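You operate a simulated robot arm through the tools that you are given. There is no shell and no other tool. Be economical: measure what you need, move in short steps, check, and stop when the job is done.

You run a simulated robot arm. Do the job below in one go: nothing can be reset, and whatever is moved stays where it is left.

TASK
Put the rubbing pad labelled "GRIT 240" from the long bench on the white board.

The check looks at the end state, three seconds after you hand in, the way a careful person would. Anything else that was tipped, shoved, dropped, spilled or broken makes it a failure.

THE ROBOT
A 7-joint arm with a two-finger parallel gripper, fixed in place. Base frame: the origin is at the foot of the arm, x ahead of it, y to its left, z up; the work surface is at about z = 0.8. Lengths are in m, angles in rad, forces in N, time in s.
With the tool pointing down near the work surface it reaches from about 0.24 to 0.68 m from the base axis. Its first joint turns from -1.152 to 1.152 rad. Payload 2.4 kg.
Tool frame: the origin (TCP) lies between the finger pads and is the grasp point; the fingertips stand 0.03 m ahead of it; z points along the fingers, y is the line along which they close. Largest opening 0.094 m; finger width 0.028, thickness 0.01; the body of the gripper, 0.05 by 0.096 m, starts 0.055 m behind the TCP.
Orientation is that of the tool frame in the base frame, as [roll, pitch, yaw] about the fixed x, y, z axes, in that order (R = Rz(yaw) Ry(pitch) Rx(roll)). With the fingers straight down and closing along the base's y, the tool's x points along the base's -x, its y along +y and its z along -z.

THE INTERFACE
- The arm moves only by the tool apply_moves. Its argument "moves" is text: rows parted by semicolons, each of 5 numbers parted by spaces: the shift along the base's x, y, z in units of 30 mm (1.0 is 30 mm), then the turn about the base's z in units of 4 degrees (1.0 is 4 degrees), then the closure, from 0 (fully open) to 1 (shut). In form: dx dy dz yaw hand; .... A call has 1 to 20 rows; each row shifts and turns the commanded pose from where the row before left it. A call with a number of a shift or a turn outside -1 to 1 is refused whole. Each row takes 0.2 s and may step no farther than 0.05 m and 0.15 rad from the row before; otherwise, or with a gripper value out of range, the whole call is refused. A pose out of reach is approached as far as the arm can. The call stops where the force on the tool passes 40 N (or 10 N more than at its start, if that is more) or the arm is blocked; 0.2 s more then pass. The fingers move at their own pace (about 0.153 m/s each) and stop on an object; they squeeze with about 40 N. The grip force told is the motor's: it shows also when the fingers shut on nothing. Time passes only in rows, and 0.2 s behind the last, so rows that do not move let the fingers close. It gives the time, the measured TCP pose, the force on the tool (base axes), the opening and the grip force at its end, in the units of the frame above (readings bear some noise).
- Cameras (640 x 400 px; columns grow to the right, rows downward): "scene" is fixed at [0.0156, 0.4448, 1.4595]; the picture's right is [-0.87, -0.49, 0.00], its down [-0.26, 0.46, -0.85] and it looks along [0.42, -0.74, -0.53] (base axes); focal length 375 px, centre (320, 200). "wrist" rides on the gripper at [-0.037, 0, -0.058] in the tool frame; the picture's right is [0.00, -1.00, 0.00], its down [0.97, 0.00, -0.24] and it looks along [0.24, 0.00, 0.97] (tool axes); focal length 218 px, centre (320, 200). There is no depth. A picture from a camera that has moved, and an enlarged one, comes with that camera's place and axes in the base frame and with its lens. The place of the scene camera against the robot may be out by one fixed shift of up to 0.025 m in any direction.
- capture(camera): a new picture of that camera. It takes no simulated time.
- close_up(camera, box): a new picture of the part [left, top, right, bottom] of that camera's present view, enlarged. It takes no simulated time.
- close_job(): hands the job in; it is judged then, once.

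Work in short steps. Places have to be worked out from the pictures, the camera data and where the tool is seen: move nearer, look again, correct. Check each grasp and each placing, and mend what went wrong. You have 90 turns and 46 pictures in all, those below and enlarged ones among them. Open the gripper and draw the arm clear of the work before you hand the job in, unless the task says otherwise; then end with one line.

The tools are called after ">>>" as a command line: name --argument value ..., lists and objects as JSON in quotes. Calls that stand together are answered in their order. apply_moves: Moves the arm, as the interface text tells. Its arguments: {"type":"object","properties":{"moves":{"type":"string"}},"required":["moves"]} The other tools are called the same way: capture (camera) takes a picture; close_up (camera, box) takes an enlarged picture of a part of a camera's view; close_job () hands the job in.

At the start:

```text
t: 0.0
eef_pos: [0.4205, -0.1161, 1.0466]
orientation: [3.14, 0.0, -3.141]
wrist_force: [-0.8, 0.2, -0.4]
gripper_width: 0.0941
grasp_force: 0.1
```

scene: 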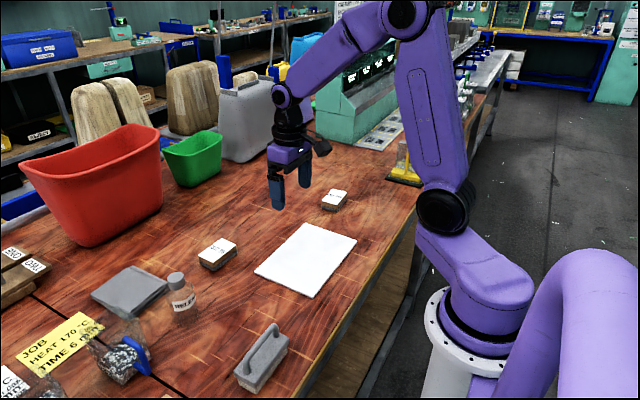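
wrist: 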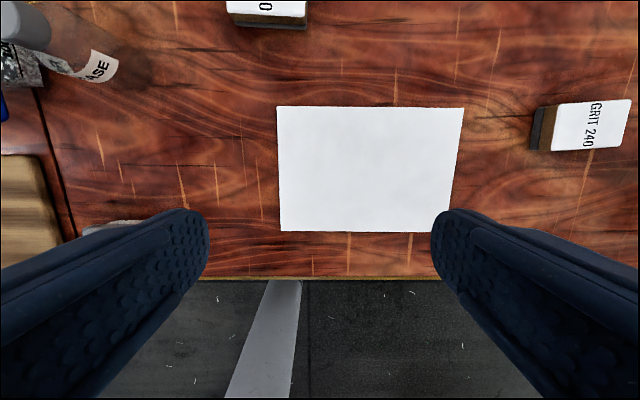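

The wrist view shows a GRIT 240 pad off to the right, around (0.48, -0.44), with the white board between it and another pad. I'll zoom in to confirm the labels and how the pad lies.

>>> close_up --camera "scene" --box '[180, 160, 380, 310]'

>>> close_up --camera "wrist" --box '[500, 60, 640, 180]'

>>> close_up --camera "scene" --box '[0, 220, 200, 400]'

```text
2.67 times, centred on (280, 235) of scene
camera zoom: at [0.0156, 0.4448, 1.4595], right [-0.87, -0.49, 0.0], down [-0.26, 0.46, -0.85], along [0.42, -0.74, -0.53], focal length 1000 px, centre (427, 107)
```

zoom: 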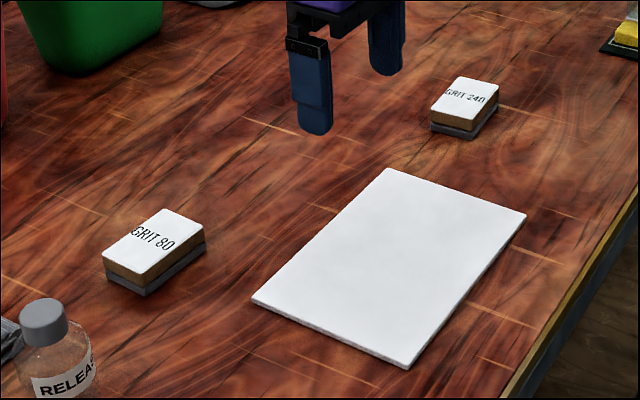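

```text
3.33 times, centred on (570, 120) of wrist
camera zoom: at [0.4568, -0.1164, 1.1055], right [0.0, -1.0, 0.0], down [-0.97, 0.0, 0.24], along [-0.24, 0.0, -0.97], focal length 728 px, centre (-513, 467)
```

zoom: 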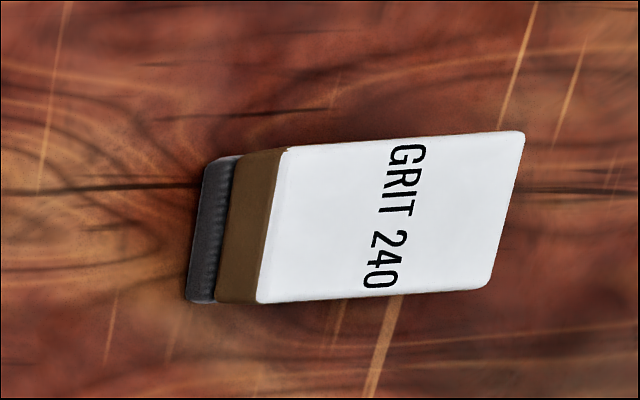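

```text
2.22 times, centred on (100, 310) of scene
camera zoom: at [0.0156, 0.4448, 1.4595], right [-0.87, -0.49, 0.0], down [-0.26, 0.46, -0.85], along [0.42, -0.74, -0.53], focal length 834 px, centre (809, -44)
```

zoom: 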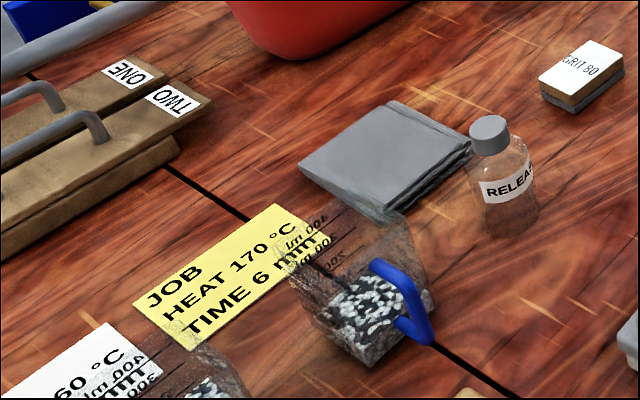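

Labels are confirmed: GRIT 240 is the far pad (−y side). I move at height toward it, leaving a look from nearly overhead.

>>> apply_moves --moves "0.2 -1 0 0 0;0.2 -1 0 0 0;0.2 -1 0 0 0;0.2 -1 0 0 0;0.2 -1 0 0 0;0.2 -1 0 0 0;0.2 -1 0 0 0;0.2 -1 0 0 0;0 -1 0 0 0;0 -1 0 0 0;0 0 0 0 0"

>>> capture --camera "wrist"

```text
t: 2.4
eef_pos: [0.4688, -0.4186, 1.0456]
orientation: [-3.141, 0.0, -3.141]
wrist_force: [-0.4, -0.3, 0.6]
gripper_width: 0.094
grasp_force: 0.2
```

```text
40 pictures are left
camera wrist: at [0.5056, -0.4173, 1.1038], right [0.0, -1.0, 0.0], down [-0.97, 0.0, 0.24], along [-0.24, 0.0, -0.97], focal length 218 px, centre (320, 200)
```

wrist: 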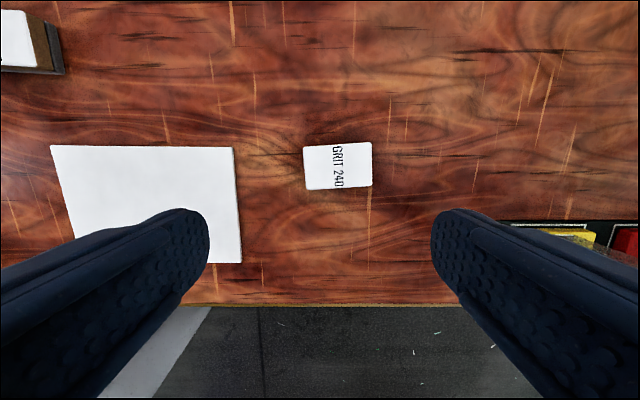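

The pad top is about 0.08 m (y) × 0.055 m (x), centred near (0.482, −0.439), with its long axis about 3° off y. I'll turn the gripper about −87° so it closes on the short side, moving over the pad.

>>> apply_moves --moves "0.1 -0.1 0 -1 0;0.1 -0.1 0 -1 0;0.1 -0.1 0 -1 0;0.1 -0.1 0 -1 0;0 -0.1 0 -1 0;0 -0.1 0 -1 0;0 -0.1 0 -1 0;0 0 0 -1 0;0 0 0 -1 0;0 0 0 -1 0;0 0 0 -1 0;0 0 0 -1 0;0 0 0 -1 0;0 0 0 -1 0;0 0 0 -1 0;0 0 0 -1 0;0 0 0 -1 0;0 0 0 -1 0;0 0 0 -1 0;0 0 0 -1 0"

>>> apply_moves --moves "0 0 -0.7 -1 0;0 0 -0.7 -0.6 0;0 0 -0.7 0 0;0 0 -0.7 0 0;0 0 0 0 0"

>>> capture --camera "wrist"

```text
t: 6.6
eef_pos: [0.4799, -0.4366, 1.0459]
orientation: [3.141, -0.002, 1.743]
wrist_force: [-0.1, -0.2, -0.2]
gripper_width: 0.094
grasp_force: 0.0
```

```text
t: 7.8
eef_pos: [0.4794, -0.4367, 0.964]
orientation: [-3.14, 0.001, 1.632]
wrist_force: [-0.1, -0.9, -0.1]
gripper_width: 0.094
grasp_force: 0.1
```

```text
39 pictures are left
camera wrist: at [0.4822, -0.4731, 1.0224], right [-1.0, -0.06, 0.0], down [-0.06, 0.97, 0.24], along [-0.02, 0.24, -0.97], focal length 218 px, centre (320, 200)
```

wrist: 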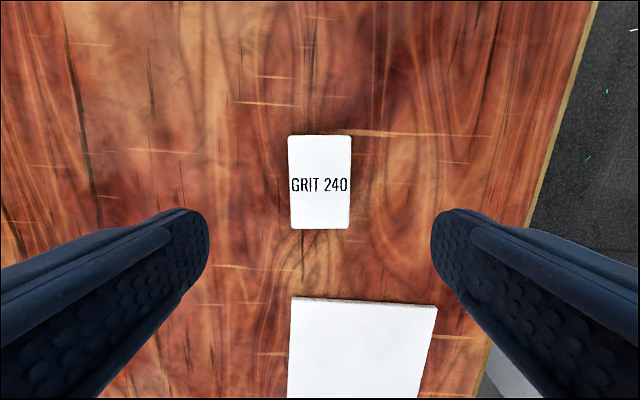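

The gripper is square to the pad, with the pad about 5 mm further in −y. I shift and come down to z≈0.88 before looking again.

>>> apply_moves --moves "0 -0.2 -0.7 0 0;0 0 -0.7 0 0;0 0 -0.7 0 0;0 0 -0.7 0 0;0 0 0 0 0"

>>> capture --camera "wrist"

>>> close_up --camera "scene" --box '[250, 130, 410, 230]'

```text
t: 9.0
eef_pos: [0.4797, -0.4435, 0.8793]
orientation: [3.141, 0.0, 1.633]
wrist_force: [-0.2, -0.7, -0.2]
gripper_width: 0.0939
grasp_force: 0.2
```

```text
38 pictures are left
camera wrist: at [0.4826, -0.4802, 0.9381], right [-1.0, -0.06, 0.0], down [-0.06, 0.97, 0.24], along [-0.01, 0.24, -0.97], focal length 218 px, centre (320, 200)
```

wrist: 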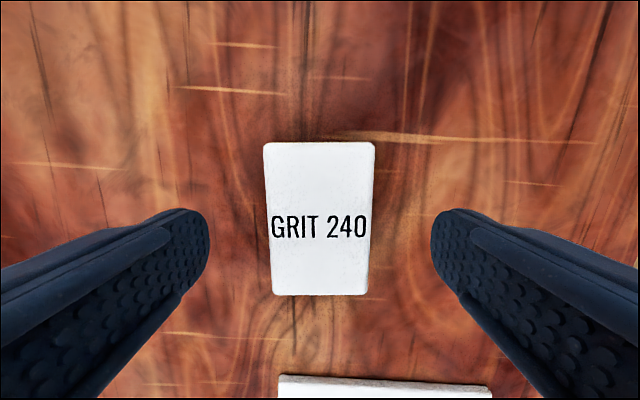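

```text
4.00 times, centred on (330, 180) of scene
camera zoom: at [0.0156, 0.4448, 1.4595], right [-0.87, -0.49, 0.0], down [-0.26, 0.46, -0.85], along [0.42, -0.74, -0.53], focal length 1500 px, centre (280, 280)
```

zoom: 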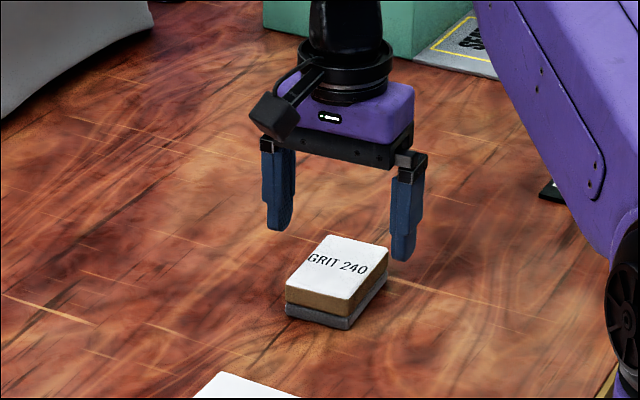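

Pad top is at about z=0.827 and centred at about (0.481, −0.440). I lower to TCP z≈0.837 (tips ~7 mm above the bench) and close.

>>> apply_moves --moves "0.03 0.1 -0.5 0 0;0 0 -0.5 0 0;0 0 -0.4 0 0;0 0 0 0 0;0 0 0 0 1;0 0 0 0 1;0 0 0 0 1"

```text
t: 10.6
eef_pos: [0.4811, -0.4404, 0.8361]
orientation: [3.141, 0.002, 1.634]
wrist_force: [-1.2, -1.0, 4.6]
gripper_width: 0.0538
grasp_force: 39.7
```

The fingers hold at 54 mm with 40 N, so the pad is gripped. I lift it and check.

>>> apply_moves --moves "0 0 0.5 0 1;0 0 0.7 0 1;0 0 0.8 0 1;0 0 0.8 0 1;0 0 0 0 1"

>>> capture --camera "wrist"

>>> close_up --camera "scene" --box '[220, 120, 400, 310]'

```text
t: 11.8
eef_pos: [0.4795, -0.4391, 0.9216]
orientation: [-3.141, 0.0, 1.634]
wrist_force: [0.4, 0.3, -0.2]
gripper_width: 0.0
grasp_force: 33.3
```

```text
36 pictures are left
camera wrist: at [0.4819, -0.4762, 0.9795], right [-1.0, -0.06, 0.0], down [-0.06, 0.97, 0.24], along [-0.02, 0.24, -0.97], focal length 218 px, centre (320, 200)
```

wrist: 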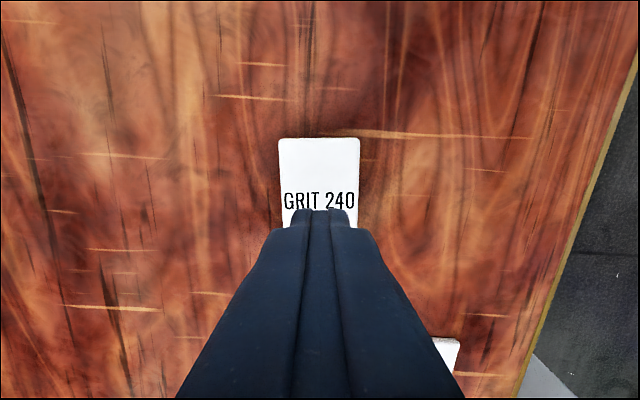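

```text
2.11 times, centred on (310, 215) of scene
camera zoom: at [0.0156, 0.4448, 1.4595], right [-0.87, -0.49, 0.0], down [-0.26, 0.46, -0.85], along [0.42, -0.74, -0.53], focal length 790 px, centre (341, 168)
```

zoom: 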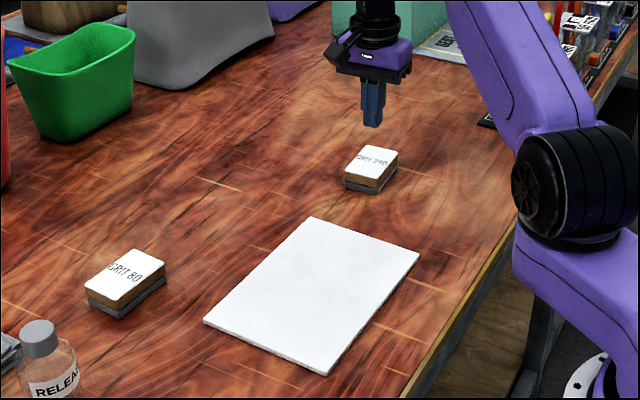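

The pad slipped out: the fingers are fully shut and it still sits on the bench. I'll reopen and look closely at its position and sides.

>>> apply_moves --moves "0 0 0 0 0;0 0 0 0 0;0 0 0 0 0"

>>> capture --camera "wrist"

>>> close_up --camera "scene" --box '[300, 180, 364, 220]'

```text
t: 12.6
eef_pos: [0.4805, -0.4389, 0.9217]
orientation: [3.142, 0.001, 1.635]
wrist_force: [0.7, 0.7, 0.2]
gripper_width: 0.0941
grasp_force: 0.1
```

```text
34 pictures are left
camera wrist: at [0.482, -0.4762, 0.9793], right [-1.0, -0.06, 0.0], down [-0.06, 0.97, 0.24], along [-0.02, 0.24, -0.97], focal length 218 px, centre (320, 200)
```

wrist: 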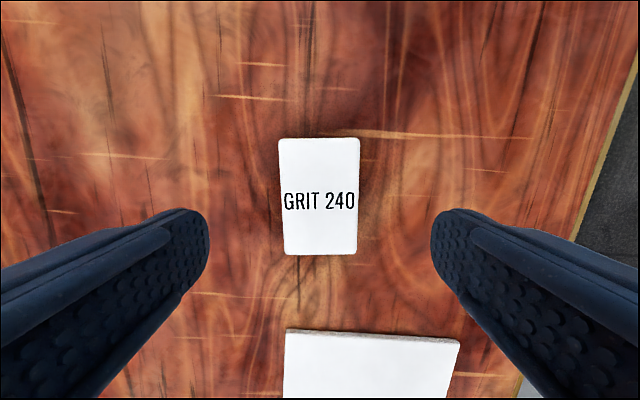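

```text
10.00 times, centred on (332, 200) of scene
camera zoom: at [0.0156, 0.4448, 1.4595], right [-0.87, -0.49, 0.0], down [-0.26, 0.46, -0.85], along [0.42, -0.74, -0.53], focal length 3751 px, centre (200, 200)
```

zoom: 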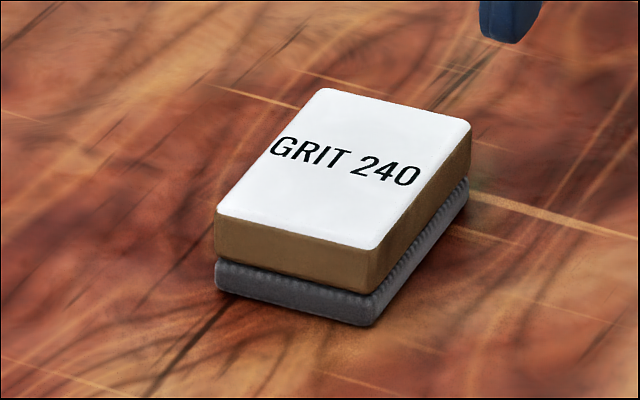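

The pad has not shifted and is about 28 mm tall (brown top layer, grey base). I regrip 4 mm lower, wait longer, then lift only a little and slowly to test the hold.

>>> apply_moves --moves "0.03 0 -0.7 0 0;0 0 -0.7 0 0;0 0 -0.7 0 0;0 0 -0.6 0 0;0 0 -0.25 0 0;0 0 0 0 0;0 0 0 0 1;0 0 0 0 1;0 0 0 0 1;0 0 0 0 1"

>>> apply_moves --moves "0 0 0.1 0 1;0 0 0.1 0 1;0 0 0.1 0 1;0 0 0 0 1"

>>> close_up --camera "scene" --box '[300, 160, 380, 220]'

```text
t: 14.8
eef_pos: [0.4802, -0.4398, 0.8312]
orientation: [-3.141, -0.001, 1.634]
wrist_force: [0.0, 0.9, 0.3]
gripper_width: 0.0578
grasp_force: 39.6
```

```text
t: 15.8
eef_pos: [0.4804, -0.441, 0.8424]
orientation: [-3.141, 0.0, 1.633]
wrist_force: [-0.1, 0.0, -0.1]
gripper_width: 0.0583
grasp_force: 39.8
```

```text
6.67 times, centred on (340, 190) of scene
camera zoom: at [0.0156, 0.4448, 1.4595], right [-0.87, -0.49, 0.0], down [-0.26, 0.46, -0.85], along [0.42, -0.74, -0.53], focal length 2501 px, centre (187, 267)
```

zoom: 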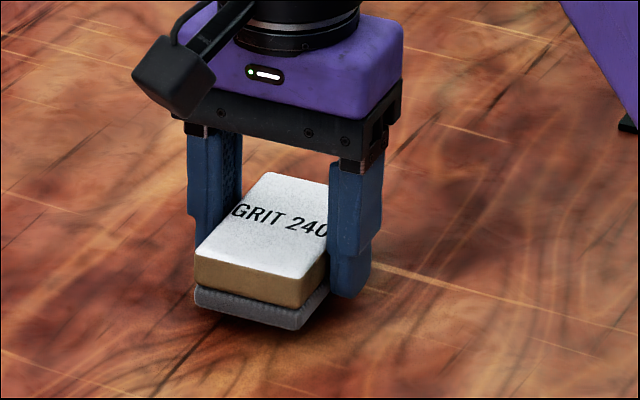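

This time the pad is held at 58 mm and has come up with the fingers, level. I lift further gently and check the width.

>>> apply_moves --moves "0 0 0.2 0 1;0 0 0.3 0 1;0 0 0.3 0 1;0 0 0.4 0 1;0 0 0.4 0 1;0 0 0 0 1"

>>> close_up --camera "scene" --box '[280, 140, 380, 220]'

>>> capture --camera "wrist"

```text
t: 17.2
eef_pos: [0.4845, -0.44, 0.8899]
orientation: [-3.141, 0.001, 1.634]
wrist_force: [0.1, -0.1, -0.3]
gripper_width: 0.0585
grasp_force: 40.0
```

```text
5.00 times, centred on (330, 180) of scene
camera zoom: at [0.0156, 0.4448, 1.4595], right [-0.87, -0.49, 0.0], down [-0.26, 0.46, -0.85], along [0.42, -0.74, -0.53], focal length 1876 px, centre (270, 300)
```

zoom: 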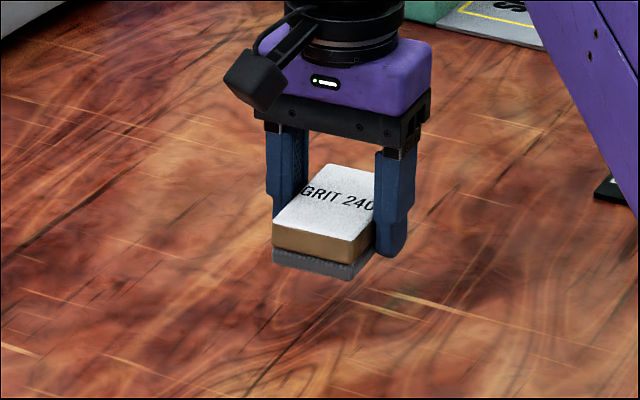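

```text
30 pictures are left
camera wrist: at [0.4859, -0.4774, 0.9476], right [-1.0, -0.06, 0.0], down [-0.06, 0.97, 0.24], along [-0.02, 0.24, -0.97], focal length 218 px, centre (320, 200)
```

wrist: 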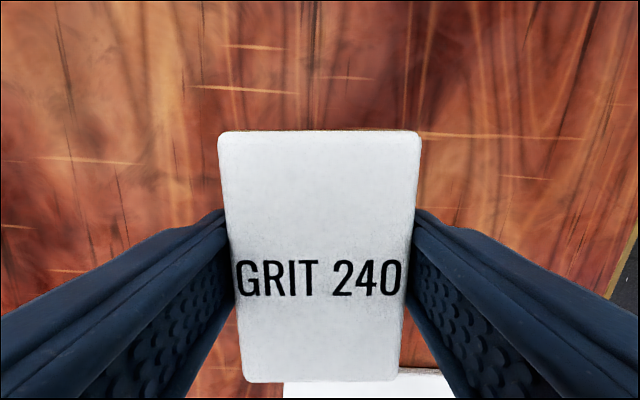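

The hold is steady at 40 N. I carry the pad smoothly to the board centre, about (0.42, −0.184).

>>> apply_moves --moves "-0.06 0.25 0 0 1;-0.125 0.5 0 0 1;-0.125 0.5 0 0 1;-0.125 0.5 0 0 1;-0.125 0.5 0 0 1;-0.125 0.5 0 0 1;-0.125 0.5 0 0 1;-0.125 0.5 0 0 1;-0.125 0.5 0 0 1;-0.125 0.5 0 0 1;-0.125 0.5 0 0 1;-0.125 0.5 0 0 1;-0.125 0.5 0 0 1;-0.125 0.5 0 0 1;-0.125 0.5 0 0 1;-0.125 0.5 0 0 1;-0.125 0.5 0 0 1;-0.07 0.25 0 0 1;0 0 0 0 1"

>>> capture --camera "scene"

>>> capture --camera "wrist"

```text
t: 21.2
eef_pos: [0.4163, -0.1844, 0.8889]
orientation: [3.141, -0.001, 1.634]
wrist_force: [0.6, -0.1, 0.0]
gripper_width: 0.0585
grasp_force: 39.0
```

```text
29 pictures are left
```

scene: 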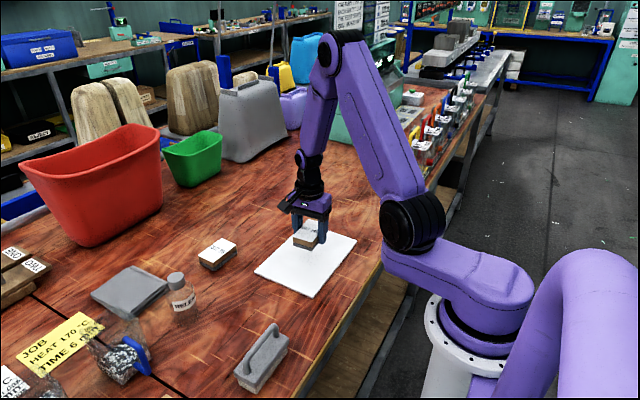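

```text
28 pictures are left
camera wrist: at [0.4191, -0.2208, 0.9471], right [-1.0, -0.06, 0.0], down [-0.06, 0.97, 0.24], along [-0.01, 0.24, -0.97], focal length 218 px, centre (320, 200)
```

wrist: 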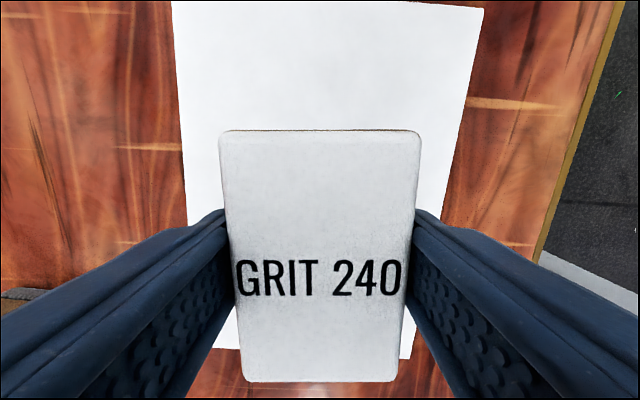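

The pad is centred over the board. I lower to just above contact, then go down in small steps watching the force.

>>> apply_moves --moves "0 0 -0.4 0 1;0 0 -0.4 0 1;0 0 -0.4 0 1;0 0 -0.2 0 1;0 0 -0.1 0 1;0 0 0 0 1"

>>> close_up --camera "scene" --box '[250, 200, 370, 300]'

```text
t: 22.6
eef_pos: [0.4167, -0.1846, 0.8443]
orientation: [3.141, 0.0, 1.633]
wrist_force: [0.0, 0.4, -1.0]
gripper_width: 0.0585
grasp_force: 39.9
```

```text
4.00 times, centred on (310, 250) of scene
camera zoom: at [0.0156, 0.4448, 1.4595], right [-0.87, -0.49, 0.0], down [-0.26, 0.46, -0.85], along [0.42, -0.74, -0.53], focal length 1500 px, centre (360, 0)
```

zoom: 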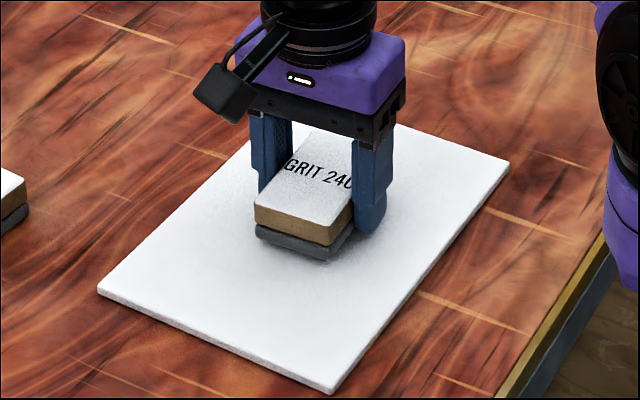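

No contact yet and only a few millimetres remain. I step down about 1.5 mm at a time.

>>> apply_moves --moves "0 0 -0.05 0 1;0 0 -0.05 0 1;0 0 -0.05 0 1;0 0 0 0 1"

```text
t: 23.6
eef_pos: [0.4167, -0.1867, 0.8392]
orientation: [-3.141, 0.0, 1.634]
wrist_force: [-0.5, -0.2, 0.4]
gripper_width: 0.0585
grasp_force: 39.8
```

Still no contact force at z=0.839. I continue down slowly.

>>> apply_moves --moves "0 0 -0.04 0 1;0 0 -0.04 0 1;0 0 0 0 1"

```text
t: 24.2
eef_pos: [0.4181, -0.1846, 0.8407]
orientation: [-3.142, 0.0, 1.636]
wrist_force: [-3.8, 1.3, 10.4]
gripper_width: 0.0584
grasp_force: 40.4
stopped in row 3: the force on the tool passed its limit (the readings are from after the stop); the commanded pose is now the measured one
```

Contact with the board is felt. I open the fingers here, then check.

>>> apply_moves --moves "0 0 0 0 0.5;0 0 0 0 0.2;0 0 0 0 0;0 0 0 0 0"

>>> close_up --camera "scene" --box '[250, 200, 370, 300]'

```text
t: 25.2
eef_pos: [0.4178, -0.186, 0.8378]
orientation: [3.142, 0.0, 1.633]
wrist_force: [0.1, -0.6, 0.2]
gripper_width: 0.0942
grasp_force: 0.1
```

```text
4.00 times, centred on (310, 250) of scene
camera zoom: at [0.0156, 0.4448, 1.4595], right [-0.87, -0.49, 0.0], down [-0.26, 0.46, -0.85], along [0.42, -0.74, -0.53], focal length 1500 px, centre (360, 0)
```

zoom: 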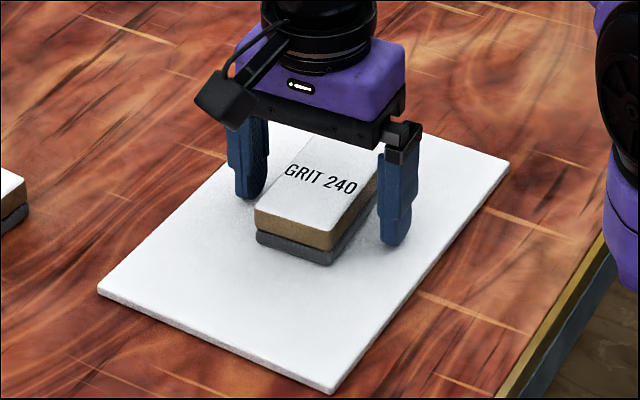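

The pad lies flat on the board and is released. I raise the arm straight up, clear of the work, and look once more.

>>> apply_moves --moves "0 0 0.3 0 0;0 0 0.6 0 0;0 0 0.8 0 0;0 0 0.8 0 0;0 0 1 0 0;0 0 1 0 0;0 0 1 0 0;0 0 1 0 0;0 0 0 0 0"

>>> capture --camera "scene"

>>> capture --camera "wrist"

```text
t: 27.2
eef_pos: [0.4181, -0.186, 1.0338]
orientation: [3.142, 0.0, 1.635]
wrist_force: [-0.3, -0.5, 0.8]
gripper_width: 0.0937
grasp_force: 0.1
```

```text
25 pictures are left
```

scene: 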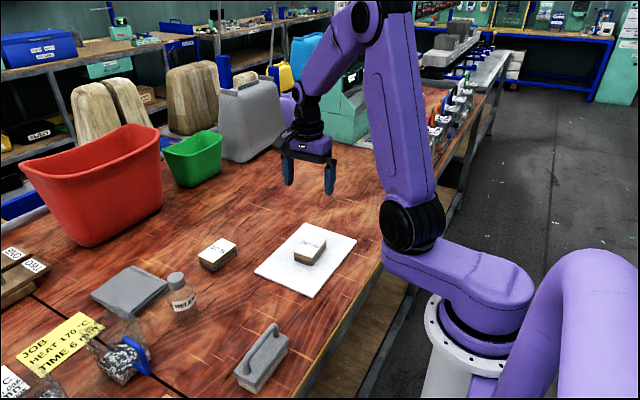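

```text
24 pictures are left
camera wrist: at [0.4215, -0.2224, 1.0919], right [-1.0, -0.06, 0.0], down [-0.06, 0.97, 0.24], along [-0.02, 0.24, -0.97], focal length 218 px, centre (320, 200)
```

wrist: 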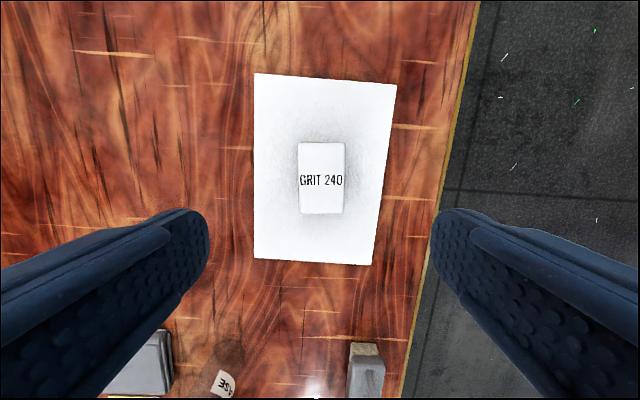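

The GRIT 240 pad sits in the middle of the white board, everything else is where it was, and the arm is clear with the gripper open. I hand in.

>>> close_job

```text
The job is handed in.
```

The GRIT 240 pad is lying flat in the middle of the white board, the rest of the bench looks undisturbed, and the arm is raised clear with the gripper open. The first grip slipped during the lift, but the pad stayed in place on the bench and the second grip held.
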